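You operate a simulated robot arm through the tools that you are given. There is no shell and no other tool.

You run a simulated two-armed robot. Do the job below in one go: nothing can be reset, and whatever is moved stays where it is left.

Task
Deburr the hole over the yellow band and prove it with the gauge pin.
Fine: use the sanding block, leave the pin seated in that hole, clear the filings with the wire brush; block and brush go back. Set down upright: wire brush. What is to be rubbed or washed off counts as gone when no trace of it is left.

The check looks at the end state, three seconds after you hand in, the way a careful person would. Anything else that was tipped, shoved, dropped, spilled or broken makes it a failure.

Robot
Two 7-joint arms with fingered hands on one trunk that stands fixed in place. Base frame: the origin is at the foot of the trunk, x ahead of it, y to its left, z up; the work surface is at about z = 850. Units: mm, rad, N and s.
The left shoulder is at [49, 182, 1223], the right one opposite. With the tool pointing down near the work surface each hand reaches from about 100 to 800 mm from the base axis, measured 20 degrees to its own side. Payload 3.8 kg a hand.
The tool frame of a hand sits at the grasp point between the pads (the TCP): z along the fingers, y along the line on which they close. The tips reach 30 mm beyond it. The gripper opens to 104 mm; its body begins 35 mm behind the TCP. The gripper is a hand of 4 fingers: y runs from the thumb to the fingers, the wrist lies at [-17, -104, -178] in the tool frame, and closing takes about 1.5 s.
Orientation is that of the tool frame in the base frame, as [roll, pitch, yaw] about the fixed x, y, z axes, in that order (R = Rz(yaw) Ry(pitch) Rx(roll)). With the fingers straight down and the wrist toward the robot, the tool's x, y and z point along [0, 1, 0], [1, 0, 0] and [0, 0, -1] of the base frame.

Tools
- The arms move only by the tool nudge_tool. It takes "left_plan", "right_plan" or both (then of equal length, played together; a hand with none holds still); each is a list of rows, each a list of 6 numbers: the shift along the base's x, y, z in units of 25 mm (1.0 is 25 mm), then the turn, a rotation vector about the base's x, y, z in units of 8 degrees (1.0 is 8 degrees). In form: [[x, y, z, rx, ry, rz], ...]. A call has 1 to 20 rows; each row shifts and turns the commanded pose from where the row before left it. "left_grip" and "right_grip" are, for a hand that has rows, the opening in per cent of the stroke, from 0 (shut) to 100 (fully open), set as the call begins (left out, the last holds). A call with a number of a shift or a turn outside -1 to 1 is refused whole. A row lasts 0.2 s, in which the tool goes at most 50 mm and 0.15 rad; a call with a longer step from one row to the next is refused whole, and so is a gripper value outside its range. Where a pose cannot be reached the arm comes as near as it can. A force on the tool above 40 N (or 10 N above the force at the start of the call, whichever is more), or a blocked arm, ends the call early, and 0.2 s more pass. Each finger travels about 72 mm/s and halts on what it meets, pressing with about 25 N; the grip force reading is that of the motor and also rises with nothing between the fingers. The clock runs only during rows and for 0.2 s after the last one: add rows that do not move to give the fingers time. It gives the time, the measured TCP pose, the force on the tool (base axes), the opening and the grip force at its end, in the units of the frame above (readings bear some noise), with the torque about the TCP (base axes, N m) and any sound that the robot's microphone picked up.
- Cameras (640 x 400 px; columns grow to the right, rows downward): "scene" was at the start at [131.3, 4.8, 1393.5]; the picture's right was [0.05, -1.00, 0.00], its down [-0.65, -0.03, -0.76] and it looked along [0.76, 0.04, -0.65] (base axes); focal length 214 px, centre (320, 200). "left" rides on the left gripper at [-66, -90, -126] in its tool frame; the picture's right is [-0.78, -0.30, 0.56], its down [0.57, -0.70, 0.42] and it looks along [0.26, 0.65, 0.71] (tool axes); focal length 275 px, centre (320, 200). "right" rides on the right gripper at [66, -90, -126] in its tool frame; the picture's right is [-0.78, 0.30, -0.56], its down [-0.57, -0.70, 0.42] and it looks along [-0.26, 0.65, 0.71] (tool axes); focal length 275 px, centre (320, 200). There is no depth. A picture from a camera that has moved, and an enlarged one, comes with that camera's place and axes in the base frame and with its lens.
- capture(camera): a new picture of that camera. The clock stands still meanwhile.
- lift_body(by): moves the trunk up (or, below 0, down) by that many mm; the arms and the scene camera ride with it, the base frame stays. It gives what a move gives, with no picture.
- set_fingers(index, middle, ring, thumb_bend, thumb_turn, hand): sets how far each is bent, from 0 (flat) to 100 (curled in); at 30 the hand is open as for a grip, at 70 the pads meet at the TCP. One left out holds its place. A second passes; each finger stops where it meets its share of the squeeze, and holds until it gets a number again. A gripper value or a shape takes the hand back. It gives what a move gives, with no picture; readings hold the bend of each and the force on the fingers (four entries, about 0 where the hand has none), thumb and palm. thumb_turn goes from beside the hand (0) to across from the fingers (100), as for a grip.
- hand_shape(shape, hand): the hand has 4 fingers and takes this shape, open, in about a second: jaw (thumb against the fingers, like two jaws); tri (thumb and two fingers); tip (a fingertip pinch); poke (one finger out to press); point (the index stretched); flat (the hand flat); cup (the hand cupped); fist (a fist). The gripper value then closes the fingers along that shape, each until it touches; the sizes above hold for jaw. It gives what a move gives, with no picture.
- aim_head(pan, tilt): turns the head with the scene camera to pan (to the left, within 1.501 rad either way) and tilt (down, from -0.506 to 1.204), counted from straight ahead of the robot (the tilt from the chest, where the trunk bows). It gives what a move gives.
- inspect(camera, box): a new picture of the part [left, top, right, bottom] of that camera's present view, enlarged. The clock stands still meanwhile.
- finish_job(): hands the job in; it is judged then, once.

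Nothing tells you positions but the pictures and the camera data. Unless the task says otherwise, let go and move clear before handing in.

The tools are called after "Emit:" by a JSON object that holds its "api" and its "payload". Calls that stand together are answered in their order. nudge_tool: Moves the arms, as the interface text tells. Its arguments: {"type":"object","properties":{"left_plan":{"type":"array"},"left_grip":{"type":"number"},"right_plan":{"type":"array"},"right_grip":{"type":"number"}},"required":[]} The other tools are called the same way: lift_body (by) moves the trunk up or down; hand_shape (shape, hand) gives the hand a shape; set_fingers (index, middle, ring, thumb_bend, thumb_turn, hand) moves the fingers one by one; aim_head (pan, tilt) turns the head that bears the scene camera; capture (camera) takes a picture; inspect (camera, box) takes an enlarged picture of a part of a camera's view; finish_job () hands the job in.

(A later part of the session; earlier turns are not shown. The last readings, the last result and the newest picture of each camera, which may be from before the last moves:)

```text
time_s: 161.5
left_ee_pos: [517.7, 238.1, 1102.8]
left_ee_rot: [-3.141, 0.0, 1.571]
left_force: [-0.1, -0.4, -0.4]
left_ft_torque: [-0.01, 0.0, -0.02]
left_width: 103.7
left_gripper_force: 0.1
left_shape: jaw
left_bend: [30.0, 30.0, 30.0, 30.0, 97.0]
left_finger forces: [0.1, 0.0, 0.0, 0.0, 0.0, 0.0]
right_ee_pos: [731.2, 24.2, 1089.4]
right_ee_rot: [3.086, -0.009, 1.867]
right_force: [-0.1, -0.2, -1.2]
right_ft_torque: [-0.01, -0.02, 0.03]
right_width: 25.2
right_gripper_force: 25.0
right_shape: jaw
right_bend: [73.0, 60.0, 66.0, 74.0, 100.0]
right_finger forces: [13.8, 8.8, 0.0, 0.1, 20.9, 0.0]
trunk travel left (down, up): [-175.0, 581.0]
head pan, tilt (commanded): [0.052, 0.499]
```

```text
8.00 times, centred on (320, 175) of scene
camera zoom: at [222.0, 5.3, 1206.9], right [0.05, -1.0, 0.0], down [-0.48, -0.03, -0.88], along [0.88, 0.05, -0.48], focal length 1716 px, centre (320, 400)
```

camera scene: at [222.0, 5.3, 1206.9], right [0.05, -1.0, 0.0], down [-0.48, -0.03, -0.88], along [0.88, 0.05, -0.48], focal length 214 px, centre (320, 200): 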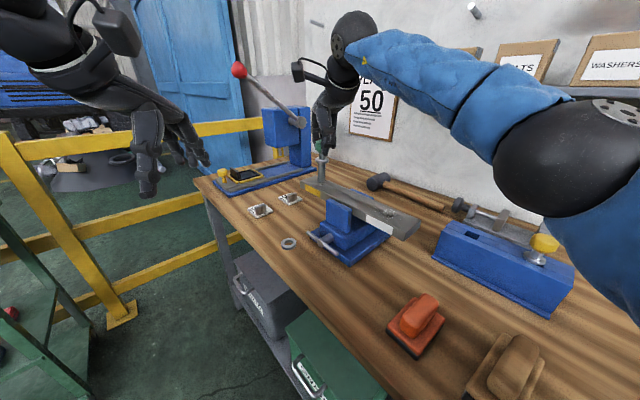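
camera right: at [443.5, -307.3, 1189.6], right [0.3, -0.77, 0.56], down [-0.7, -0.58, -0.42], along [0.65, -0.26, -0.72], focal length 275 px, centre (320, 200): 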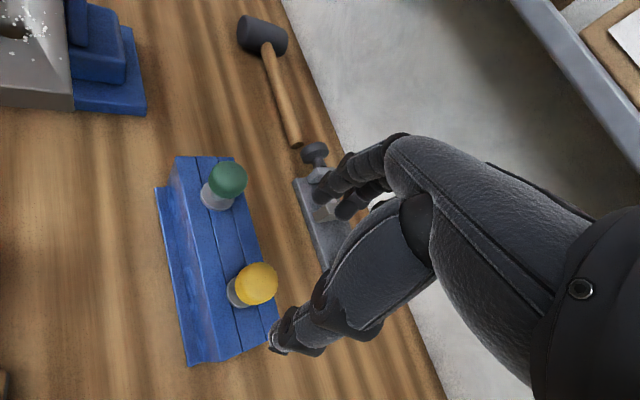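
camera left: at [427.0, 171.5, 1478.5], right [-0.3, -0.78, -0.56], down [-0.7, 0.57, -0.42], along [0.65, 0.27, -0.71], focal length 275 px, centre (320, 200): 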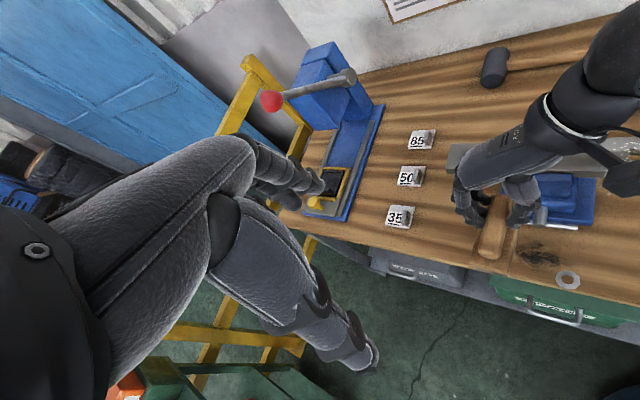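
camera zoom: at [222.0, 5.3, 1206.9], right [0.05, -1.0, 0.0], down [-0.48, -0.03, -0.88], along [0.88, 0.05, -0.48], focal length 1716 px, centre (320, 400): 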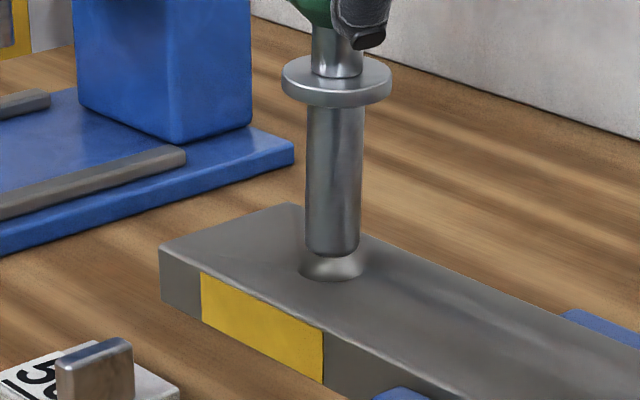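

Both views show the tip centred over the hole, roughly 8 mm above the bar. I'll ease it down in small steps, watching the force.

Emit:
{"api": "nudge_tool", "payload": {"right_plan": [[0, 0, -0.1, 0, 0, 0], [0, 0, -0.1, 0, 0, 0], [0, 0, -0.08, 0, 0, 0], [0, 0, 0, 0, 0, 0]]}}

Emit:
{"api": "inspect", "payload": {"camera": "left", "box": [425, 20, 485, 70]}}

Emit:
{"api": "inspect", "payload": {"camera": "scene", "box": [300, 160, 340, 195]}}

```text
time_s: 162.5
left_ee_pos: [517.3, 238.2, 1102.9]
left_ee_rot: [-3.141, -0.001, 1.57]
left_force: [1.4, 0.0, -0.1]
left_ft_torque: [0.04, 0.0, -0.01]
left_width: 103.5
left_gripper_force: 0.0
left_shape: jaw
left_bend: [30.0, 30.0, 30.0, 30.0, 97.0]
left_finger forces: [0.1, 0.0, 0.0, 0.0, 0.1, 0.1]
right_ee_pos: [732.1, 25.4, 1082.0]
right_ee_rot: [3.086, -0.009, 1.867]
right_force: [0.1, -0.2, -1.3]
right_ft_torque: [0.0, 0.0, 0.01]
right_width: 25.1
right_gripper_force: 25.3
right_shape: jaw
right_bend: [73.0, 60.0, 66.0, 74.0, 100.0]
right_finger forces: [13.8, 8.7, 0.0, 0.0, 21.0, 0.1]
trunk travel left (down, up): [-175.0, 581.0]
head pan, tilt (commanded): [0.052, 0.499]
```

```text
8.00 times, centred on (455, 45) of left
camera zoom: at [427.3, 172.5, 1228.2], right [-0.3, -0.78, -0.56], down [-0.7, 0.57, -0.42], along [0.65, 0.26, -0.71], focal length 2202 px, centre (-760, 1440)
```

zoom: 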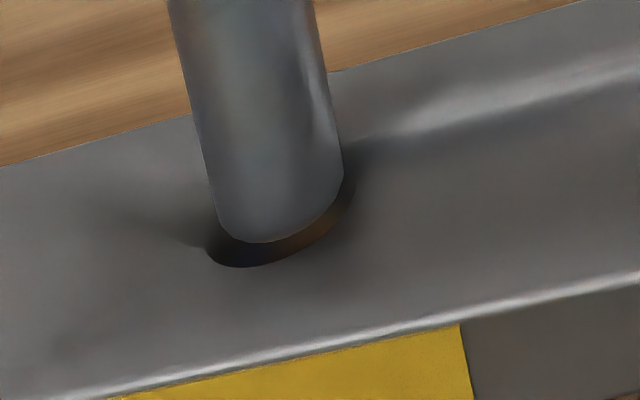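

```text
11.43 times, centred on (320, 178) of scene
camera zoom: at [222.0, 5.3, 1206.9], right [0.05, -1.0, 0.0], down [-0.48, -0.03, -0.88], along [0.88, 0.05, -0.48], focal length 2451 px, centre (320, 457)
```

zoom: 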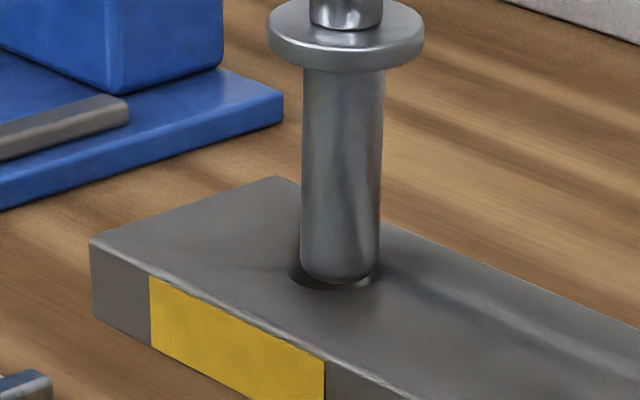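

Emit:
{"api": "nudge_tool", "payload": {"right_plan": [[-0.04, 0.04, 0, 0, 0, 0], [0, 0, -0.05, 0, 0, 0], [0, 0, -0.05, 0, 0, 0], [0, 0, 0, 0, 0, 0]]}}

Emit:
{"api": "inspect", "payload": {"camera": "left", "box": [425, 20, 485, 70]}}

Emit:
{"api": "inspect", "payload": {"camera": "scene", "box": [300, 160, 340, 195]}}

```text
time_s: 163.5
left_ee_pos: [516.1, 238.1, 1102.0]
left_ee_rot: [3.141, 0.0, 1.57]
left_force: [0.1, -0.5, -0.2]
left_ft_torque: [-0.01, -0.01, 0.01]
left_width: 104.0
left_gripper_force: 0.1
left_shape: jaw
left_bend: [30.0, 30.0, 30.0, 30.0, 97.0]
left_finger forces: [0.1, 0.0, 0.0, 0.0, 0.0, 0.1]
right_ee_pos: [730.6, 25.5, 1080.2]
right_ee_rot: [3.088, -0.009, 1.865]
right_force: [-0.6, -0.1, -1.3]
right_ft_torque: [0.04, -0.01, 0.01]
right_width: 25.0
right_gripper_force: 24.6
right_shape: jaw
right_bend: [73.0, 60.0, 66.0, 74.0, 100.0]
right_finger forces: [13.8, 8.8, 0.0, 0.0, 20.9, 0.0]
trunk travel left (down, up): [-175.0, 581.0]
head pan, tilt (commanded): [0.052, 0.499]
```

```text
8.00 times, centred on (455, 45) of left
camera zoom: at [427.3, 172.5, 1228.2], right [-0.3, -0.78, -0.56], down [-0.7, 0.57, -0.42], along [0.65, 0.26, -0.71], focal length 2202 px, centre (-760, 1440)
```

zoom: 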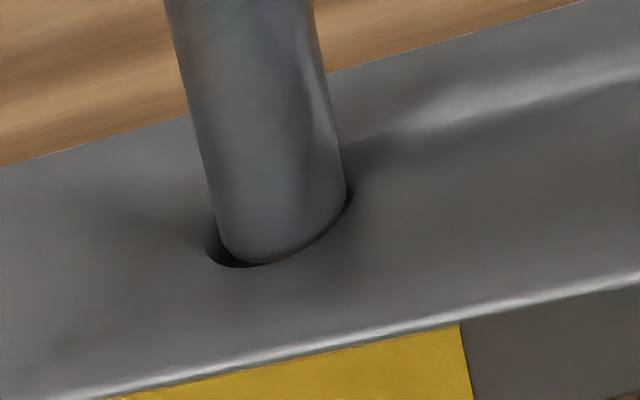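

```text
11.43 times, centred on (320, 178) of scene
camera zoom: at [222.0, 5.3, 1206.9], right [0.05, -1.0, 0.0], down [-0.48, -0.03, -0.88], along [0.88, 0.05, -0.48], focal length 2451 px, centre (320, 457)
```

zoom: 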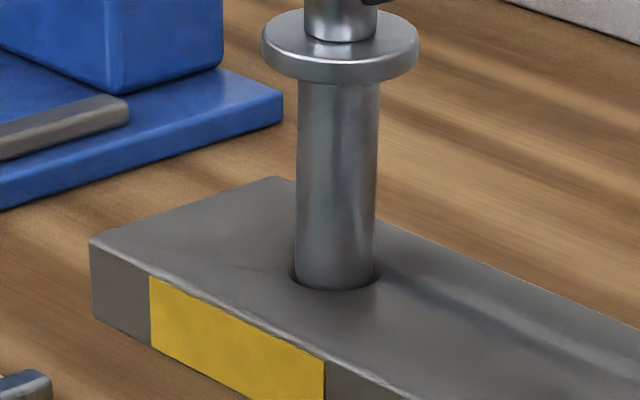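

The tip has entered the hole with no contact force. I'll continue down while gradually straightening the pin.

Emit:
{"api": "nudge_tool", "payload": {"right_plan": [[0.024, 0.011, -0.08, -0.02, 0.042, 0], [0.024, 0.011, -0.08, -0.02, 0.042, 0], [0.024, 0.011, -0.08, -0.02, 0.042, 0], [0, 0, 0, 0, 0, 0]]}}

Emit:
{"api": "inspect", "payload": {"camera": "left", "box": [425, 20, 485, 70]}}

Emit:
{"api": "inspect", "payload": {"camera": "scene", "box": [300, 160, 340, 195]}}

```text
time_s: 164.5
left_ee_pos: [516.4, 237.7, 1101.4]
left_ee_rot: [3.14, 0.0, 1.571]
left_force: [-0.1, 0.4, 0.0]
left_ft_torque: [-0.03, 0.01, 0.02]
left_width: 103.8
left_gripper_force: 0.1
left_shape: jaw
left_bend: [30.0, 30.0, 30.0, 30.0, 97.0]
left_finger forces: [0.0, 0.0, 0.0, 0.0, 0.1, 0.0]
right_ee_pos: [732.7, 26.6, 1074.4]
right_ee_rot: [3.105, -0.006, 1.868]
right_force: [0.1, -0.2, -1.3]
right_ft_torque: [0.02, 0.03, 0.01]
right_width: 25.0
right_gripper_force: 24.9
right_shape: jaw
right_bend: [73.0, 60.0, 66.0, 74.0, 100.0]
right_finger forces: [13.7, 8.9, 0.0, 0.0, 20.9, 0.0]
trunk travel left (down, up): [-175.0, 581.0]
head pan, tilt (commanded): [0.052, 0.499]
```

```text
8.00 times, centred on (455, 45) of left
camera zoom: at [427.3, 172.4, 1228.2], right [-0.3, -0.78, -0.56], down [-0.7, 0.57, -0.42], along [0.65, 0.26, -0.71], focal length 2202 px, centre (-760, 1440)
```

zoom: 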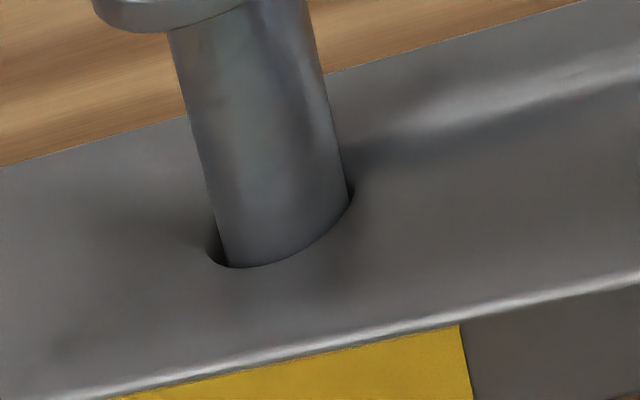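

```text
11.43 times, centred on (320, 178) of scene
camera zoom: at [222.0, 5.3, 1206.9], right [0.05, -1.0, 0.0], down [-0.48, -0.03, -0.88], along [0.88, 0.05, -0.48], focal length 2451 px, centre (320, 457)
```

zoom: 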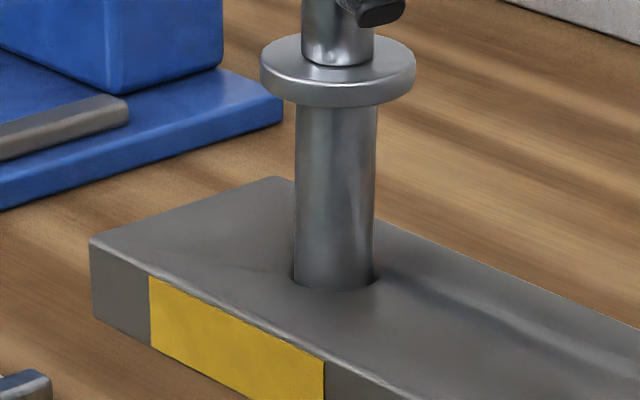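

Emit:
{"api": "nudge_tool", "payload": {"right_plan": [[0.024, 0.011, -0.1, -0.0225, 0.047, 0], [0.024, 0.011, -0.1, -0.0225, 0.047, 0], [0.024, 0.011, -0.1, -0.0225, 0.047, 0], [0.024, 0.011, -0.1, -0.0225, 0.047, 0], [0.024, 0.011, -0.1, -0.0225, 0.047, 0], [0, 0, 0, 0, 0, 0]]}}

Emit:
{"api": "inspect", "payload": {"camera": "left", "box": [415, 0, 495, 70]}}

Emit:
{"api": "inspect", "payload": {"camera": "scene", "box": [300, 160, 340, 195]}}

```text
time_s: 165.9
left_ee_pos: [518.0, 238.4, 1102.2]
left_ee_rot: [3.141, -0.001, 1.571]
left_force: [-0.1, -0.2, 1.2]
left_ft_torque: [-0.03, -0.01, -0.01]
left_width: 103.7
left_gripper_force: 0.1
left_shape: jaw
left_bend: [30.0, 30.0, 30.0, 30.0, 97.0]
left_finger forces: [0.0, 0.0, 0.0, 0.1, 0.0, 0.0]
right_ee_pos: [734.9, 28.3, 1061.7]
right_ee_rot: [-3.14, -0.003, 1.866]
right_force: [-0.7, 0.2, -2.1]
right_ft_torque: [0.02, 0.0, 0.02]
right_width: 25.3
right_gripper_force: 24.7
right_shape: jaw
right_bend: [73.0, 60.0, 66.0, 74.0, 100.0]
right_finger forces: [13.8, 8.9, 0.1, 0.0, 20.9, 0.1]
trunk travel left (down, up): [-175.0, 581.0]
head pan, tilt (commanded): [0.052, 0.499]
```

```text
5.71 times, centred on (455, 35) of left
camera zoom: at [427.3, 172.5, 1228.2], right [-0.3, -0.78, -0.56], down [-0.7, 0.57, -0.42], along [0.65, 0.26, -0.71], focal length 1573 px, centre (-451, 1143)
```

zoom: 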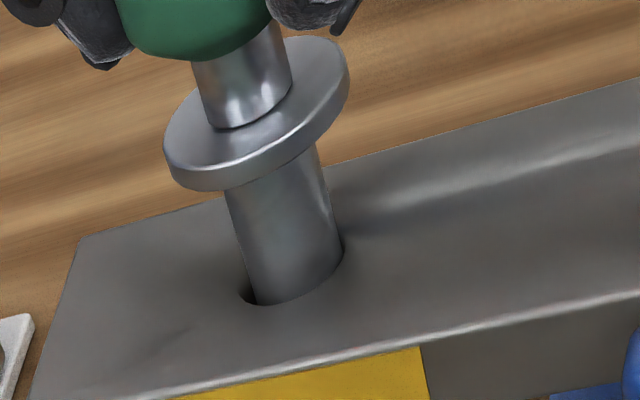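

```text
11.43 times, centred on (320, 178) of scene
camera zoom: at [222.0, 5.3, 1206.9], right [0.05, -1.0, 0.0], down [-0.48, -0.03, -0.88], along [0.88, 0.05, -0.48], focal length 2451 px, centre (320, 457)
```

zoom: 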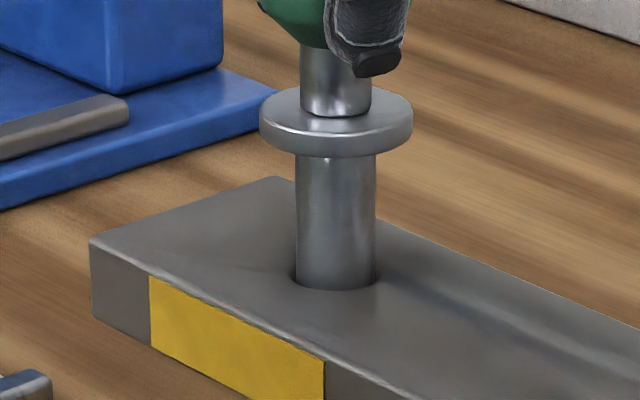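

The pin is upright and sliding in freely. I'll continue straight down to seat the collar.

Emit:
{"api": "nudge_tool", "payload": {"right_plan": [[0.02, 0.0, -0.1, 0, 0, 0], [0, 0, -0.1, 0, 0, 0], [0, 0, -0.1, 0, 0, 0], [0, 0, -0.1, 0, 0, 0], [0, 0, -0.1, 0, 0, 0], [0, 0, -0.1, 0, 0, 0], [0, 0, -0.1, 0, 0, 0], [0, 0, 0, 0, 0, 0]]}}

Emit:
{"api": "inspect", "payload": {"camera": "left", "box": [415, 0, 495, 70]}}

Emit:
{"api": "inspect", "payload": {"camera": "scene", "box": [300, 160, 340, 195]}}

```text
time_s: 167.7
left_ee_pos: [517.3, 237.4, 1102.8]
left_ee_rot: [-3.141, 0.001, 1.569]
left_force: [-0.1, -1.1, -0.2]
left_ft_torque: [0.02, 0.05, 0.04]
left_width: 103.6
left_gripper_force: 0.0
left_shape: jaw
left_bend: [30.0, 30.0, 30.0, 30.0, 97.0]
left_finger forces: [0.0, 0.0, 0.1, 0.1, 0.0, 0.0]
right_ee_pos: [737.0, 27.9, 1044.7]
right_ee_rot: [-3.14, -0.003, 1.867]
right_force: [-1.1, -0.3, -1.3]
right_ft_torque: [-0.03, -0.02, -0.01]
right_width: 25.2
right_gripper_force: 25.0
right_shape: jaw
right_bend: [73.0, 60.0, 66.0, 74.0, 100.0]
right_finger forces: [13.8, 8.9, 0.0, 0.0, 20.9, 0.1]
trunk travel left (down, up): [-175.0, 581.0]
head pan, tilt (commanded): [0.052, 0.499]
```

```text
5.71 times, centred on (455, 35) of left
camera zoom: at [427.3, 172.5, 1228.2], right [-0.3, -0.78, -0.56], down [-0.7, 0.57, -0.42], along [0.65, 0.26, -0.71], focal length 1573 px, centre (-451, 1143)
```

zoom: 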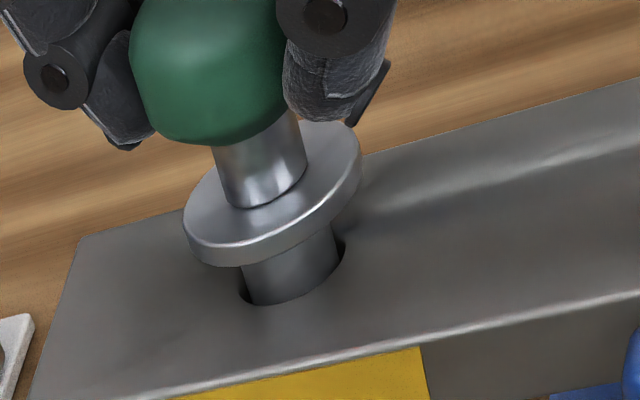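

```text
11.43 times, centred on (320, 178) of scene
camera zoom: at [222.0, 5.3, 1206.9], right [0.05, -1.0, 0.0], down [-0.48, -0.03, -0.88], along [0.88, 0.05, -0.48], focal length 2451 px, centre (320, 457)
```

zoom: 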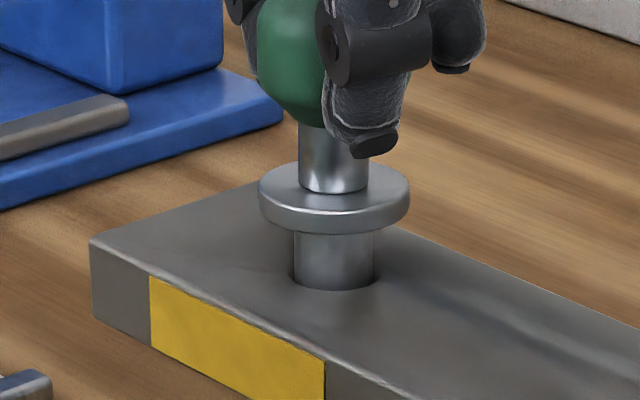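

Emit:
{"api": "nudge_tool", "payload": {"right_plan": [[0, 0, -0.1, 0, 0, 0], [0, 0, -0.1, 0, 0, 0], [0, 0, -0.1, 0, 0, 0], [0, 0, 0, 0, 0, 0]]}}

Emit:
{"api": "nudge_tool", "payload": {"right_plan": [[0, 0, -0.06, 0, 0, 0], [0, 0, -0.06, 0, 0, 0], [0, 0, 0, 0, 0, 0]]}}

Emit:
{"api": "inspect", "payload": {"camera": "scene", "box": [300, 160, 340, 195]}}

```text
time_s: 168.7
left_ee_pos: [517.9, 236.2, 1101.8]
left_ee_rot: [-3.14, 0.001, 1.571]
left_force: [0.8, -1.0, -0.3]
left_ft_torque: [-0.01, 0.0, -0.02]
left_width: 104.0
left_gripper_force: 0.1
left_shape: jaw
left_bend: [30.0, 30.0, 30.0, 30.0, 97.0]
left_finger forces: [0.0, 0.0, 0.0, 0.0, 0.1, 0.0]
right_ee_pos: [737.0, 27.3, 1037.2]
right_ee_rot: [-3.139, -0.001, 1.868]
right_force: [0.8, 0.5, -1.1]
right_ft_torque: [0.01, 0.01, 0.01]
right_width: 25.3
right_gripper_force: 24.8
right_shape: jaw
right_bend: [73.0, 60.0, 66.0, 74.0, 100.0]
right_finger forces: [13.8, 8.9, 0.1, 0.0, 20.9, 0.1]
trunk travel left (down, up): [-175.0, 581.0]
head pan, tilt (commanded): [0.052, 0.499]
```

```text
time_s: 169.5
left_ee_pos: [519.2, 238.1, 1101.7]
left_ee_rot: [3.141, 0.001, 1.572]
left_force: [-0.1, -0.3, -0.4]
left_ft_torque: [0.0, 0.0, -0.04]
left_width: 103.8
left_gripper_force: 0.1
left_shape: jaw
left_bend: [30.0, 30.0, 30.0, 30.0, 97.0]
left_finger forces: [0.1, 0.0, 0.1, 0.1, 0.0, 0.0]
right_ee_pos: [736.3, 27.8, 1032.5]
right_ee_rot: [-3.14, -0.003, 1.867]
right_force: [-0.5, 0.5, -1.4]
right_ft_torque: [-0.01, -0.01, 0.0]
right_width: 25.2
right_gripper_force: 24.4
right_shape: jaw
right_bend: [73.0, 60.0, 66.0, 74.0, 100.0]
right_finger forces: [13.8, 9.0, 0.1, 0.0, 21.0, 0.0]
trunk travel left (down, up): [-175.0, 581.0]
head pan, tilt (commanded): [0.052, 0.499]
```

```text
11.43 times, centred on (320, 178) of scene
camera zoom: at [222.0, 5.3, 1206.9], right [0.05, -1.0, 0.0], down [-0.48, -0.03, -0.88], along [0.88, 0.05, -0.48], focal length 2451 px, centre (320, 457)
```

zoom: 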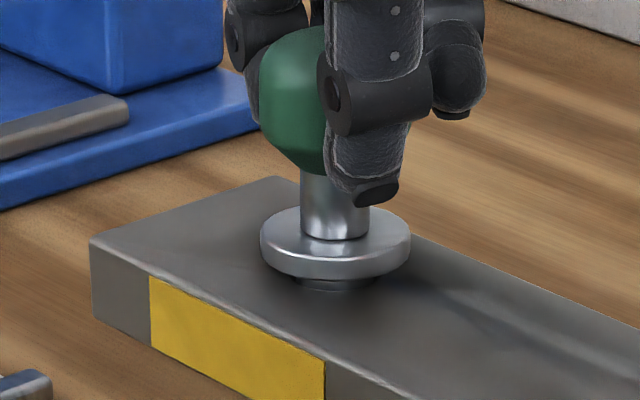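

Emit:
{"api": "nudge_tool", "payload": {"right_plan": [[0, 0, -0.05, 0, 0, 0], [0, 0, -0.05, 0, 0, 0], [0, 0, 0, 0, 0, 0]]}}

Emit:
{"api": "nudge_tool", "payload": {"right_plan": [[0, 0, -0.05, 0, 0, 0], [0, 0, 0, 0, 0, 0]]}}

Emit:
{"api": "inspect", "payload": {"camera": "scene", "box": [300, 160, 340, 195]}}

Emit:
{"api": "inspect", "payload": {"camera": "left", "box": [415, 0, 495, 70]}}

```text
time_s: 170.3
left_ee_pos: [517.0, 238.0, 1102.4]
left_ee_rot: [3.142, 0.0, 1.571]
left_force: [0.0, 0.3, 0.3]
left_ft_torque: [0.01, -0.01, 0.04]
left_width: 103.8
left_gripper_force: 0.0
left_shape: jaw
left_bend: [30.0, 30.0, 30.0, 30.0, 97.0]
left_finger forces: [0.1, 0.0, 0.0, 0.0, 0.1, 0.0]
right_ee_pos: [736.5, 27.2, 1030.5]
right_ee_rot: [-3.139, -0.003, 1.865]
right_force: [-0.3, 0.1, -1.8]
right_ft_torque: [-0.02, 0.0, -0.04]
right_width: 24.8
right_gripper_force: 24.7
right_shape: jaw
right_bend: [73.0, 60.0, 66.0, 74.0, 100.0]
right_finger forces: [13.8, 8.9, 0.1, 0.0, 21.0, 0.0]
trunk travel left (down, up): [-175.0, 581.0]
head pan, tilt (commanded): [0.052, 0.499]
```

```text
time_s: 170.9
left_ee_pos: [518.3, 238.2, 1102.4]
left_ee_rot: [-3.141, 0.0, 1.571]
left_force: [0.2, 0.6, 0.6]
left_ft_torque: [0.01, -0.03, 0.02]
left_width: 103.6
left_gripper_force: 0.0
left_shape: jaw
left_bend: [30.0, 30.0, 30.0, 30.0, 97.0]
left_finger forces: [0.0, 0.1, 0.1, 0.1, 0.0, 0.0]
right_ee_pos: [735.5, 27.5, 1030.0]
right_ee_rot: [-3.139, -0.002, 1.867]
right_force: [-1.0, 0.1, -1.6]
right_ft_torque: [-0.02, 0.0, 0.04]
right_width: 25.1
right_gripper_force: 24.9
right_shape: jaw
right_bend: [73.0, 60.0, 66.0, 74.0, 100.0]
right_finger forces: [13.7, 8.9, 0.0, 0.0, 20.9, 0.1]
trunk travel left (down, up): [-175.0, 581.0]
head pan, tilt (commanded): [0.052, 0.499]
```

```text
11.43 times, centred on (320, 178) of scene
camera zoom: at [222.0, 5.3, 1206.9], right [0.05, -1.0, 0.0], down [-0.48, -0.03, -0.88], along [0.88, 0.05, -0.48], focal length 2451 px, centre (320, 457)
```

zoom: 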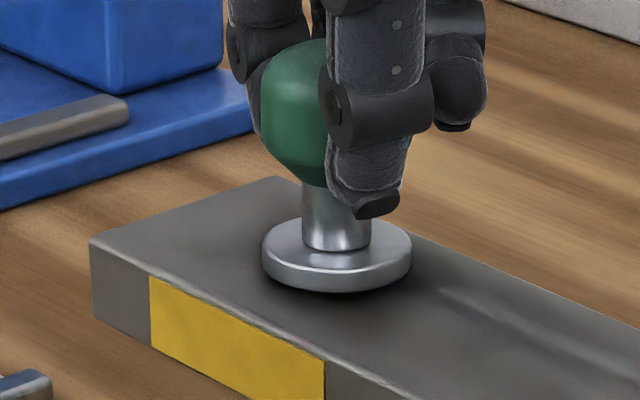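

```text
5.71 times, centred on (455, 35) of left
camera zoom: at [427.3, 172.5, 1228.2], right [-0.3, -0.78, -0.56], down [-0.7, 0.57, -0.42], along [0.65, 0.26, -0.71], focal length 1573 px, centre (-451, 1143)
```

zoom: 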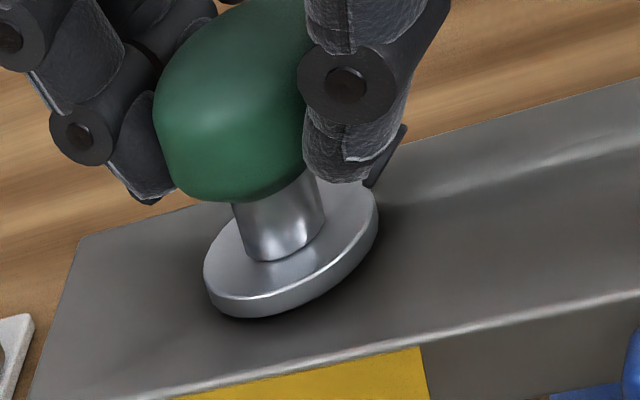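

Emit:
{"api": "nudge_tool", "payload": {"right_plan": [[0, 0, -0.05, 0, 0, 0], [0, 0, 0, 0, 0, 0]]}}

Emit:
{"api": "nudge_tool", "payload": {"right_plan": [[0, 0, -0.05, 0, 0, 0], [0, 0, 0, 0, 0, 0]]}}

Emit:
{"api": "nudge_tool", "payload": {"right_plan": [[0, 0, -0.05, 0, 0, 0], [0, 0, 0, 0, 0, 0]]}}

Emit:
{"api": "inspect", "payload": {"camera": "scene", "box": [300, 160, 340, 195]}}

```text
time_s: 171.5
left_ee_pos: [517.8, 236.4, 1102.8]
left_ee_rot: [-3.139, -0.001, 1.572]
left_force: [-0.4, 0.2, -0.4]
left_ft_torque: [0.02, 0.0, 0.03]
left_width: 104.0
left_gripper_force: 0.1
left_shape: jaw
left_bend: [30.0, 30.0, 30.0, 30.0, 97.0]
left_finger forces: [0.1, 0.0, 0.0, 0.0, 0.0, 0.0]
right_ee_pos: [737.2, 28.0, 1029.2]
right_ee_rot: [-3.141, -0.004, 1.868]
right_force: [-0.7, 0.1, -1.5]
right_ft_torque: [0.0, 0.02, -0.04]
right_width: 25.3
right_gripper_force: 25.5
right_shape: jaw
right_bend: [73.0, 60.0, 66.0, 74.0, 100.0]
right_finger forces: [13.9, 8.8, 0.1, 0.0, 20.9, 0.0]
trunk travel left (down, up): [-175.0, 581.0]
head pan, tilt (commanded): [0.052, 0.499]
```

```text
time_s: 172.1
left_ee_pos: [516.8, 236.9, 1102.3]
left_ee_rot: [-3.141, -0.001, 1.571]
left_force: [-0.7, 0.0, 0.2]
left_ft_torque: [0.01, 0.04, -0.01]
left_width: 103.6
left_gripper_force: 0.1
left_shape: jaw
left_bend: [30.0, 30.0, 30.0, 30.0, 97.0]
left_finger forces: [0.1, 0.0, 0.1, 0.1, 0.1, 0.1]
right_ee_pos: [736.0, 26.9, 1027.8]
right_ee_rot: [-3.14, -0.003, 1.866]
right_force: [-0.9, 0.2, 0.9]
right_ft_torque: [0.01, -0.01, 0.0]
right_width: 25.1
right_gripper_force: 25.4
right_shape: jaw
right_bend: [73.0, 60.0, 66.0, 74.0, 100.0]
right_finger forces: [14.0, 8.9, 0.0, 0.0, 21.2, 0.0]
trunk travel left (down, up): [-175.0, 581.0]
head pan, tilt (commanded): [0.052, 0.499]
```

```text
time_s: 172.7
left_ee_pos: [517.5, 238.6, 1103.0]
left_ee_rot: [3.141, 0.0, 1.573]
left_force: [0.2, -0.4, -0.4]
left_ft_torque: [0.02, -0.02, -0.02]
left_width: 103.7
left_gripper_force: 0.0
left_shape: jaw
left_bend: [30.0, 30.0, 30.0, 30.0, 97.0]
left_finger forces: [0.1, 0.1, 0.0, 0.0, 0.0, 0.1]
right_ee_pos: [735.0, 28.4, 1026.5]
right_ee_rot: [3.14, -0.001, 1.867]
right_force: [-1.2, -0.2, 5.8]
right_ft_torque: [0.04, -0.06, 0.01]
right_width: 25.1
right_gripper_force: 24.9
right_shape: jaw
right_bend: [73.0, 60.0, 66.0, 74.0, 100.0]
right_finger forces: [14.0, 9.3, 0.0, 0.0, 21.9, 0.0]
trunk travel left (down, up): [-175.0, 581.0]
head pan, tilt (commanded): [0.052, 0.499]
```

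```text
11.43 times, centred on (320, 178) of scene
camera zoom: at [221.2, 5.3, 1207.2], right [0.05, -1.0, 0.0], down [-0.48, -0.03, -0.88], along [0.88, 0.05, -0.48], focal length 2451 px, centre (320, 457)
```

zoom: 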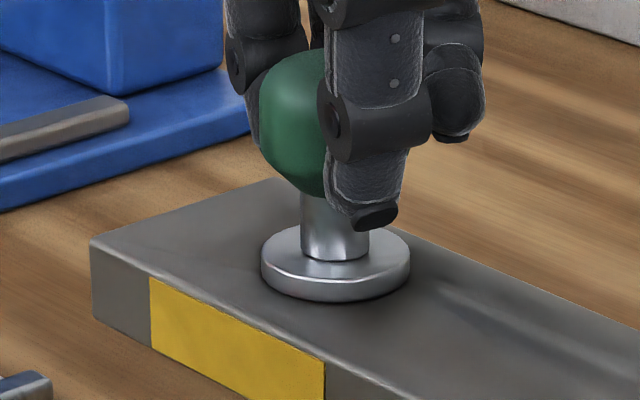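

The collar is seated on the bar, with about 6 N of contact. I'll release the knob and rise straight up.

Emit:
{"api": "nudge_tool", "payload": {"right_plan": [[0, 0, 0.04, 0, 0, 0], [0, 0, 0, 0, 0, 0], [0, 0, 0, 0, 0, 0], [0, 0, 0, 0, 0, 0], [0, 0, 0, 0, 0, 0], [0, 0, 0, 0, 0, 0]], "right_grip": 80}}

Emit:
{"api": "inspect", "payload": {"camera": "scene", "box": [295, 135, 345, 195]}}

Emit:
{"api": "inspect", "payload": {"camera": "left", "box": [415, 0, 495, 70]}}

```text
time_s: 174.1
left_ee_pos: [516.4, 238.3, 1103.4]
left_ee_rot: [-3.141, 0.0, 1.571]
left_force: [0.4, -0.4, -0.2]
left_ft_torque: [0.01, -0.04, 0.02]
left_width: 103.6
left_gripper_force: 0.1
left_shape: jaw
left_bend: [30.0, 30.0, 30.0, 30.0, 97.0]
left_finger forces: [0.1, 0.0, 0.0, 0.0, 0.1, 0.1]
right_ee_pos: [736.2, 27.9, 1027.9]
right_ee_rot: [-3.142, -0.002, 1.867]
right_force: [-0.8, -0.3, 0.1]
right_ft_torque: [-0.01, 0.0, -0.01]
right_width: 83.0
right_gripper_force: 0.1
right_shape: jaw
right_bend: [27.0, 34.0, 31.0, 47.0, 98.0]
right_finger forces: [0.0, 0.0, 0.0, 0.1, 0.0, 0.1]
trunk travel left (down, up): [-175.0, 581.0]
head pan, tilt (commanded): [0.052, 0.499]
```

```text
6.67 times, centred on (320, 165) of scene
camera zoom: at [221.8, 5.3, 1207.0], right [0.05, -1.0, 0.0], down [-0.48, -0.03, -0.88], along [0.88, 0.05, -0.48], focal length 1430 px, centre (320, 433)
```

zoom: 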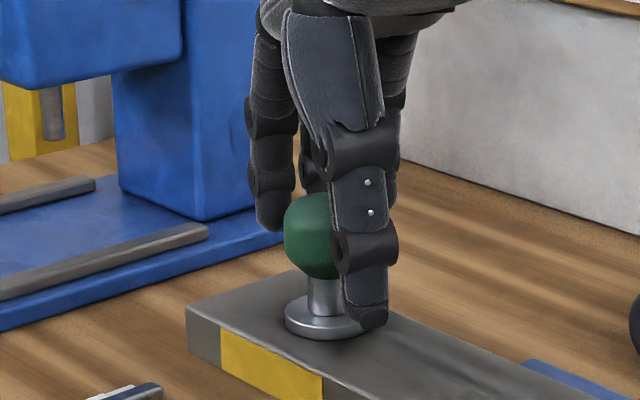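

```text
5.71 times, centred on (455, 35) of left
camera zoom: at [427.1, 172.5, 1228.3], right [-0.3, -0.78, -0.56], down [-0.7, 0.57, -0.42], along [0.65, 0.26, -0.71], focal length 1573 px, centre (-451, 1143)
```

zoom: 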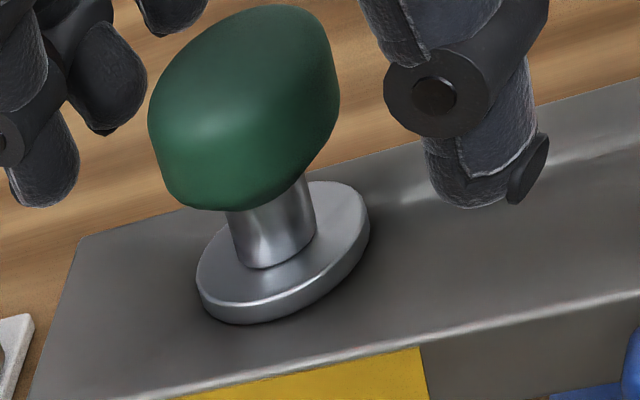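

The pin stands seated and free. I'll rise straight up and then retreat well clear.

Emit:
{"api": "nudge_tool", "payload": {"right_plan": [[0, 0, 0.3, 0, 0, 0], [-0.02, 0, 0.4, 0, 0, 0], [-0.06, -0.02, 0.5, 0, 0, 0], [-0.08, -0.03, 0.5, 0, 0, 0], [-0.1, -0.05, 0.5, 0, 0, 0], [-0.2, -0.1, 0.5, 0, 0, 0], [-0.4, -0.2, 0.6, 0, 0, 0], [-0.7, -0.4, 0.6, 0, 0, 0], [-0.8, -0.5, 0.5, 0, 0, 0], [0, 0, 0, 0, 0, 0]]}}

Emit:
{"api": "inspect", "payload": {"camera": "scene", "box": [280, 130, 400, 250]}}

Emit:
{"api": "inspect", "payload": {"camera": "left", "box": [405, 0, 525, 90]}}

```text
time_s: 176.3
left_ee_pos: [518.0, 239.1, 1102.5]
left_ee_rot: [3.14, 0.0, 1.57]
left_force: [-0.7, 0.3, 0.0]
left_ft_torque: [0.0, -0.01, 0.0]
left_width: 103.5
left_gripper_force: 0.0
left_shape: jaw
left_bend: [30.0, 30.0, 30.0, 30.0, 97.0]
left_finger forces: [0.0, 0.1, 0.0, 0.0, 0.0, 0.0]
right_ee_pos: [676.8, -5.1, 1137.3]
right_ee_rot: [-3.139, -0.001, 1.866]
right_force: [-0.3, 0.7, 0.4]
right_ft_torque: [-0.01, -0.02, -0.03]
right_width: 82.8
right_gripper_force: 0.1
right_shape: jaw
right_bend: [27.0, 34.0, 31.0, 47.0, 98.0]
right_finger forces: [0.0, 0.0, 0.1, 0.0, 0.1, 0.0]
trunk travel left (down, up): [-175.0, 581.0]
head pan, tilt (commanded): [0.052, 0.499]
```

```text
3.33 times, centred on (340, 190) of scene
camera zoom: at [222.1, 5.5, 1206.9], right [0.05, -1.0, 0.0], down [-0.48, -0.03, -0.88], along [0.88, 0.05, -0.48], focal length 715 px, centre (253, 233)
```

zoom: 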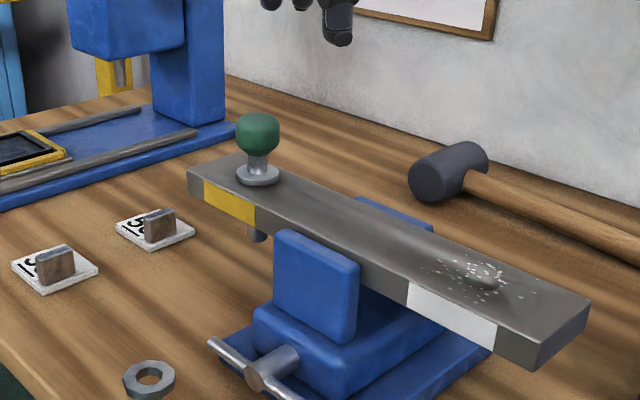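

```text
4.44 times, centred on (465, 45) of left
camera zoom: at [427.4, 172.7, 1228.1], right [-0.3, -0.78, -0.56], down [-0.7, 0.57, -0.42], along [0.65, 0.26, -0.71], focal length 1224 px, centre (-324, 889)
```

zoom: 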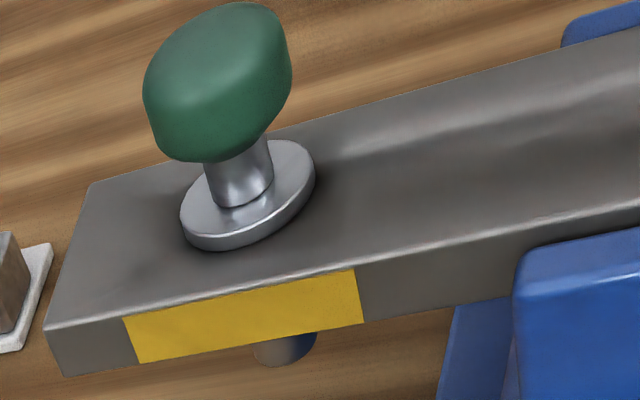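

The green pin is seated with its tip showing below the bar. I'd like to be certain about the pin choice, so I'll raise the trunk, go back to the stand and measure the yellow pin's shank against a clear background in the same way.

Emit:
{"api": "lift_body", "payload": {"by": 200}}

Emit:
{"api": "aim_head", "payload": {"pan": 0.052, "tilt": 0.707}}

Emit:
{"api": "capture", "payload": {"camera": "scene"}}

Emit:
{"api": "inspect", "payload": {"camera": "scene", "box": [260, 150, 420, 270]}}

Emit:
{"api": "inspect", "payload": {"camera": "scene", "box": [340, 190, 500, 340]}}

```text
time_s: 178.5
left_ee_pos: [519.2, 237.8, 1301.7]
left_ee_rot: [-3.14, 0.001, 1.571]
left_force: [0.2, -0.5, -0.7]
left_ft_torque: [0.0, 0.0, 0.01]
left_width: 103.8
left_gripper_force: 0.2
left_shape: jaw
left_bend: [30.0, 30.0, 30.0, 30.0, 97.0]
left_finger forces: [0.0, 0.0, 0.0, 0.0, 0.0, 0.0]
right_ee_pos: [646.1, -3.9, 1373.9]
right_ee_rot: [3.085, 0.015, 1.866]
right_force: [0.2, 0.7, 0.2]
right_ft_torque: [0.02, 0.02, -0.02]
right_width: 83.1
right_gripper_force: 0.1
right_shape: jaw
right_bend: [27.0, 34.0, 31.0, 47.0, 98.0]
right_finger forces: [0.0, 0.1, 0.0, 0.0, 0.0, 0.0]
trunk travel left (down, up): [-375.0, 381.0]
head pan, tilt (commanded): [0.052, 0.499]
```

```text
time_s: 179.2
left_ee_pos: [516.5, 238.7, 1302.4]
left_ee_rot: [-3.141, 0.0, 1.57]
left_force: [0.0, -0.6, -0.8]
left_ft_torque: [0.0, -0.02, 0.01]
left_width: 104.1
left_gripper_force: 0.0
left_shape: jaw
left_bend: [30.0, 30.0, 30.0, 30.0, 97.0]
left_finger forces: [0.0, 0.1, 0.0, 0.0, 0.1, 0.0]
right_ee_pos: [646.3, -5.7, 1374.6]
right_ee_rot: [3.085, 0.016, 1.867]
right_force: [0.7, -0.6, 0.0]
right_ft_torque: [0.03, -0.03, -0.02]
right_width: 83.0
right_gripper_force: 0.0
right_shape: jaw
right_bend: [27.0, 34.0, 31.0, 47.0, 98.0]
right_finger forces: [0.0, 0.0, 0.1, 0.1, 0.0, 0.0]
trunk travel left (down, up): [-375.0, 381.0]
head pan, tilt (commanded): [0.052, 0.707]
```

```text
taken
camera scene: at [131.3, 5.0, 1393.5], right [0.05, -1.0, 0.0], down [-0.65, -0.03, -0.76], along [0.76, 0.04, -0.65], focal length 214 px, centre (320, 200)
```

scene: 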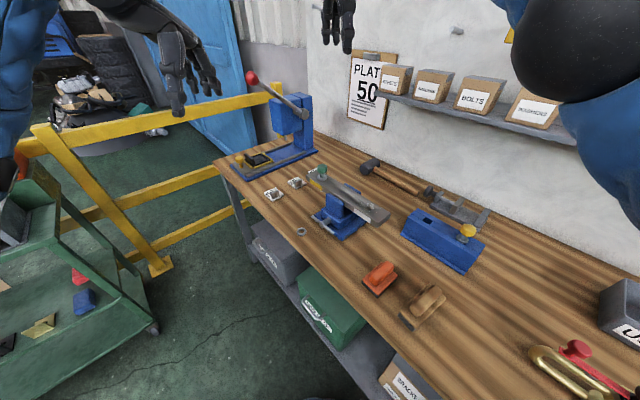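

```text
3.33 times, centred on (340, 210) of scene
camera zoom: at [131.3, 5.0, 1393.5], right [0.05, -1.0, 0.0], down [-0.65, -0.03, -0.76], along [0.76, 0.04, -0.65], focal length 715 px, centre (253, 167)
```

zoom: 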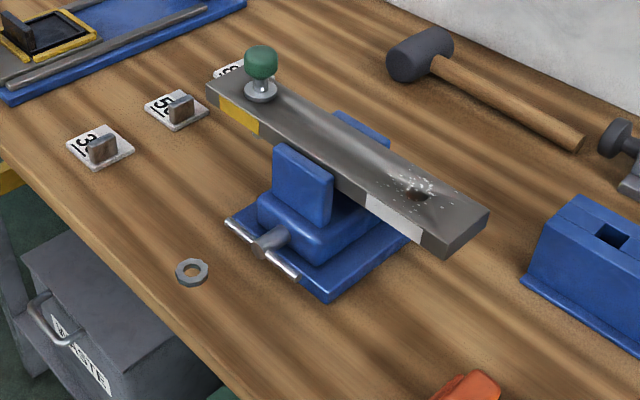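

```text
2.67 times, centred on (420, 265) of scene
camera zoom: at [131.3, 5.0, 1393.5], right [0.05, -1.0, 0.0], down [-0.65, -0.03, -0.76], along [0.76, 0.04, -0.65], focal length 572 px, centre (53, 27)
```

zoom: 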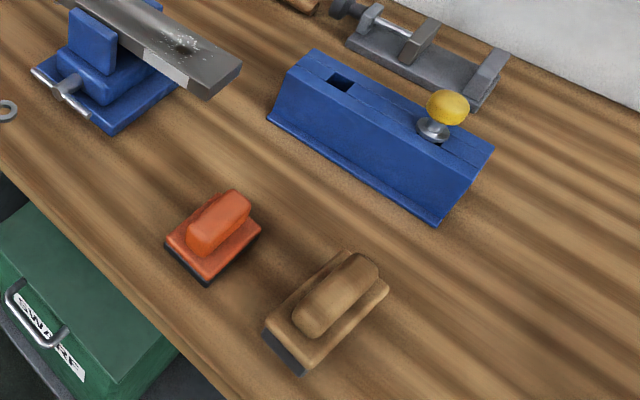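

Everything on the bench looks right. I'll now revisit the yellow pin to measure it properly, and re-seat it centred.

Emit:
{"api": "nudge_tool", "payload": {"right_plan": [[-0.4, -0.5, -0.3, 0, 0.105, 0], [-0.4, -0.9, -0.56, 0, 0.105, -0.14], [-0.4, -0.9, -0.56, 0, 0.105, -0.14], [-0.3, -0.9, -0.56, -0.016, 0.105, -0.14], [-0.3, -0.907, -0.56, 0, 0, -0.14], [-0.3, -0.907, -0.56, 0, 0, -0.14], [-0.3, -0.907, -0.56, 0, 0, -0.14], [-0.28, -0.907, -0.56, 0, 0, -0.14], [-0.28, -0.907, -0.56, 0, 0, -0.14], [-0.28, -0.907, -0.56, 0, 0, -0.14], [-0.28, -0.907, -0.56, 0, 0, -0.14], [-0.27, -0.907, -0.56, 0, 0, -0.14], [-0.27, -0.907, -0.56, 0, 0, -0.14], [-0.27, -0.907, -0.56, 0, 0, -0.14], [-0.27, -0.907, -0.56, 0, 0, -0.14], [0, -0.907, -0.56, 0, 0, -0.14], [0, -0.4, -0.5, 0, 0, 0], [0, 0, 0, 0, 0, 0]]}}

Emit:
{"api": "inspect", "payload": {"camera": "scene", "box": [420, 190, 500, 260]}}

Emit:
{"api": "capture", "payload": {"camera": "right"}}

```text
time_s: 183.0
left_ee_pos: [517.3, 238.1, 1302.5]
left_ee_rot: [3.142, -0.002, 1.571]
left_force: [-0.3, 0.2, -0.6]
left_ft_torque: [-0.03, 0.03, 0.0]
left_width: 103.7
left_gripper_force: 0.0
left_shape: jaw
left_bend: [30.0, 30.0, 30.0, 30.0, 97.0]
left_finger forces: [0.1, 0.0, 0.1, 0.0, 0.1, 0.1]
right_ee_pos: [528.4, -367.2, 1143.3]
right_ee_rot: [3.141, 0.003, 1.575]
right_force: [-0.1, 0.1, 0.4]
right_ft_torque: [0.02, -0.02, 0.0]
right_width: 83.3
right_gripper_force: 0.1
right_shape: jaw
right_bend: [27.0, 34.0, 31.0, 47.0, 98.0]
right_finger forces: [0.0, 0.0, 0.0, 0.0, 0.0, 0.1]
trunk travel left (down, up): [-375.0, 381.0]
head pan, tilt (commanded): [0.052, 0.707]
```

```text
5.71 times, centred on (460, 225) of scene
camera zoom: at [131.3, 5.0, 1393.4], right [0.05, -1.0, 0.0], down [-0.65, -0.03, -0.76], along [0.76, 0.04, -0.65], focal length 1226 px, centre (-480, 57)
```

zoom: 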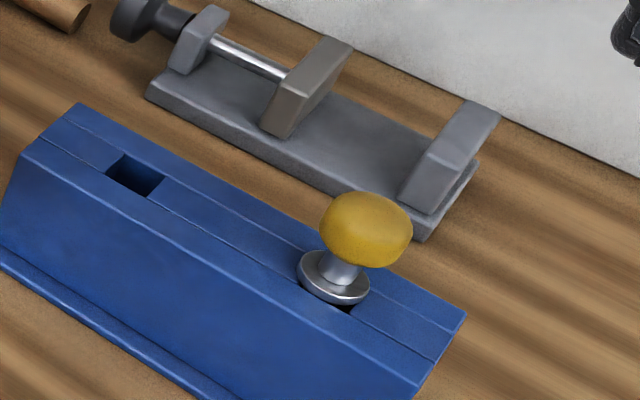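

```text
taken
camera right: at [439.4, -301.3, 1268.5], right [0.3, -0.77, 0.56], down [-0.7, -0.58, -0.42], along [0.65, -0.27, -0.71], focal length 275 px, centre (320, 200)
```

right: 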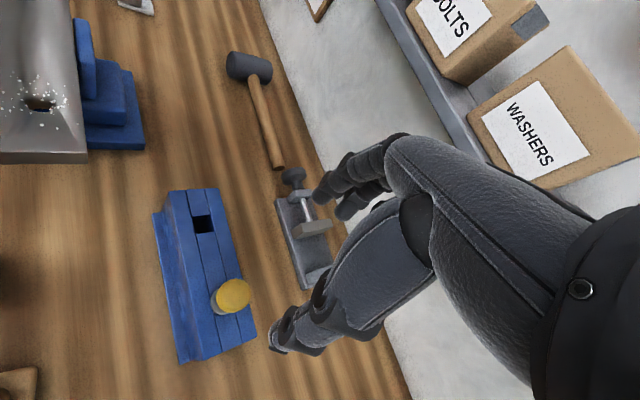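

Emit:
{"api": "nudge_tool", "payload": {"right_plan": [[0.14, -0.07, -0.8, 0, 0, 0], [0, 0, -0.9, 0, 0, 0], [0, 0, -0.9, 0, 0, 0], [0, 0, -0.9, 0, 0, 0], [0, 0, -0.9, 0, 0, 0], [0, 0, -0.9, 0, 0, 0], [0, 0, -0.7, 0, 0, 0], [0, 0, -0.5, 0, 0, 0], [0, 0, 0, 0, 0, 0]]}}

Emit:
{"api": "inspect", "payload": {"camera": "right", "box": [180, 150, 400, 350]}}

```text
time_s: 185.0
left_ee_pos: [518.2, 237.3, 1302.9]
left_ee_rot: [-3.141, -0.001, 1.571]
left_force: [-0.4, 0.6, -0.7]
left_ft_torque: [0.0, 0.0, -0.02]
left_width: 104.0
left_gripper_force: 0.0
left_shape: jaw
left_bend: [30.0, 30.0, 30.0, 30.0, 97.0]
left_finger forces: [0.0, 0.0, 0.1, 0.1, 0.1, 0.0]
right_ee_pos: [535.2, -369.0, 982.6]
right_ee_rot: [3.141, 0.004, 1.574]
right_force: [-0.1, 1.0, -0.7]
right_ft_torque: [0.01, 0.01, -0.03]
right_width: 82.9
right_gripper_force: 0.1
right_shape: jaw
right_bend: [27.0, 34.0, 31.0, 47.0, 98.0]
right_finger forces: [0.0, 0.1, 0.1, 0.1, 0.0, 0.0]
trunk travel left (down, up): [-375.0, 381.0]
head pan, tilt (commanded): [0.052, 0.707]
```

```text
2.00 times, centred on (290, 250) of right
camera zoom: at [443.7, -303.4, 1107.5], right [0.3, -0.77, 0.56], down [-0.7, -0.58, -0.42], along [0.65, -0.27, -0.71], focal length 551 px, centre (380, 100)
```

zoom: 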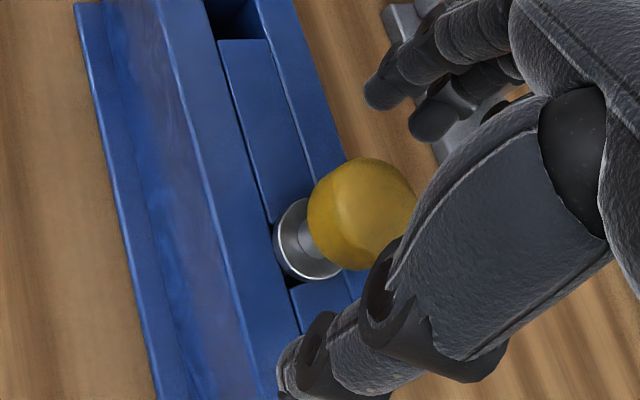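

Emit:
{"api": "nudge_tool", "payload": {"right_plan": [[-0.07, 0.05, -0.06, 0, 0, 0], [0, 0, 0, 0, 0, 0], [0, 0, 0, 0, 0, 0], [0, 0, 0, 0, 0, 0], [0, 0, 0, 0, 0, 0], [0, 0, 0, 0, 0, 0], [0, 0, 0, 0, 0, 0], [0, 0, 0, 0, 0, 0]], "right_grip": 0}}

Emit:
{"api": "nudge_tool", "payload": {"right_plan": [[0, 0, 0.1, 0, 0, 0], [0, 0, 0.3, 0, 0, 0], [0, 0, 0.5, 0, 0, 0], [0, 0, 0.6, 0, 0, 0], [0, 0, 0.6, 0, 0, 0], [0, 0, 0.6, 0, 0, 0], [0, 0, 0.6, 0, 0, 0], [0, 0, 0.5, 0, 0, 0], [0, 0, 0.4, 0, 0, 0], [0, 0, 0, 0, 0, 0]]}}

Emit:
{"api": "inspect", "payload": {"camera": "scene", "box": [440, 160, 480, 210]}}

Emit:
{"api": "capture", "payload": {"camera": "scene"}}

```text
time_s: 186.8
left_ee_pos: [517.6, 237.4, 1301.8]
left_ee_rot: [3.141, -0.001, 1.571]
left_force: [0.4, 0.0, 1.1]
left_ft_torque: [0.02, 0.02, -0.02]
left_width: 103.6
left_gripper_force: 0.1
left_shape: jaw
left_bend: [30.0, 30.0, 30.0, 30.0, 97.0]
left_finger forces: [0.0, 0.0, 0.1, 0.0, 0.1, 0.0]
right_ee_pos: [532.4, -369.7, 982.0]
right_ee_rot: [-3.141, 0.003, 1.574]
right_force: [0.2, 0.8, 0.1]
right_ft_torque: [-0.01, 0.0, 0.05]
right_width: 26.0
right_gripper_force: 25.2
right_shape: jaw
right_bend: [73.0, 57.0, 62.0, 75.0, 100.0]
right_finger forces: [13.1, 8.1, 0.0, 0.0, 21.0, 0.0]
trunk travel left (down, up): [-375.0, 381.0]
head pan, tilt (commanded): [0.052, 0.707]
```

```text
time_s: 189.0
left_ee_pos: [518.4, 237.6, 1302.9]
left_ee_rot: [3.141, 0.0, 1.571]
left_force: [0.2, 0.9, -0.2]
left_ft_torque: [0.0, 0.01, -0.04]
left_width: 103.8
left_gripper_force: 0.1
left_shape: jaw
left_bend: [30.0, 30.0, 30.0, 30.0, 97.0]
left_finger forces: [0.0, 0.1, 0.0, 0.0, 0.1, 0.0]
right_ee_pos: [533.2, -367.6, 1086.0]
right_ee_rot: [-3.14, 0.004, 1.574]
right_force: [0.3, 0.1, 0.1]
right_ft_torque: [0.0, 0.01, 0.02]
right_width: 26.2
right_gripper_force: 25.0
right_shape: jaw
right_bend: [73.0, 57.0, 62.0, 75.0, 100.0]
right_finger forces: [13.0, 8.3, 0.0, 0.0, 21.0, 0.0]
trunk travel left (down, up): [-375.0, 381.0]
head pan, tilt (commanded): [0.052, 0.707]
```

```text
8.00 times, centred on (460, 185) of scene
camera zoom: at [131.5, 4.8, 1393.4], right [0.05, -1.0, 0.0], down [-0.65, -0.03, -0.76], along [0.76, 0.04, -0.65], focal length 1716 px, centre (-800, 320)
```

zoom: 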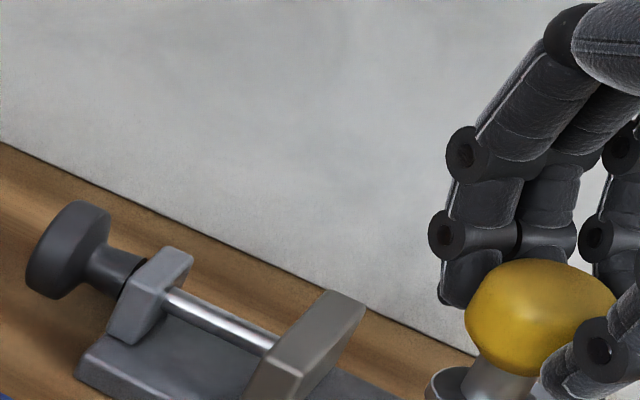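

```text
taken
camera scene: at [131.5, 4.8, 1393.4], right [0.05, -1.0, 0.0], down [-0.65, -0.03, -0.76], along [0.76, 0.04, -0.65], focal length 214 px, centre (320, 200)
```

scene: 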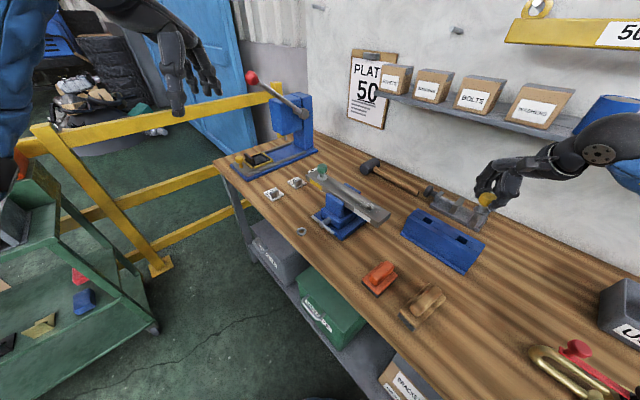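

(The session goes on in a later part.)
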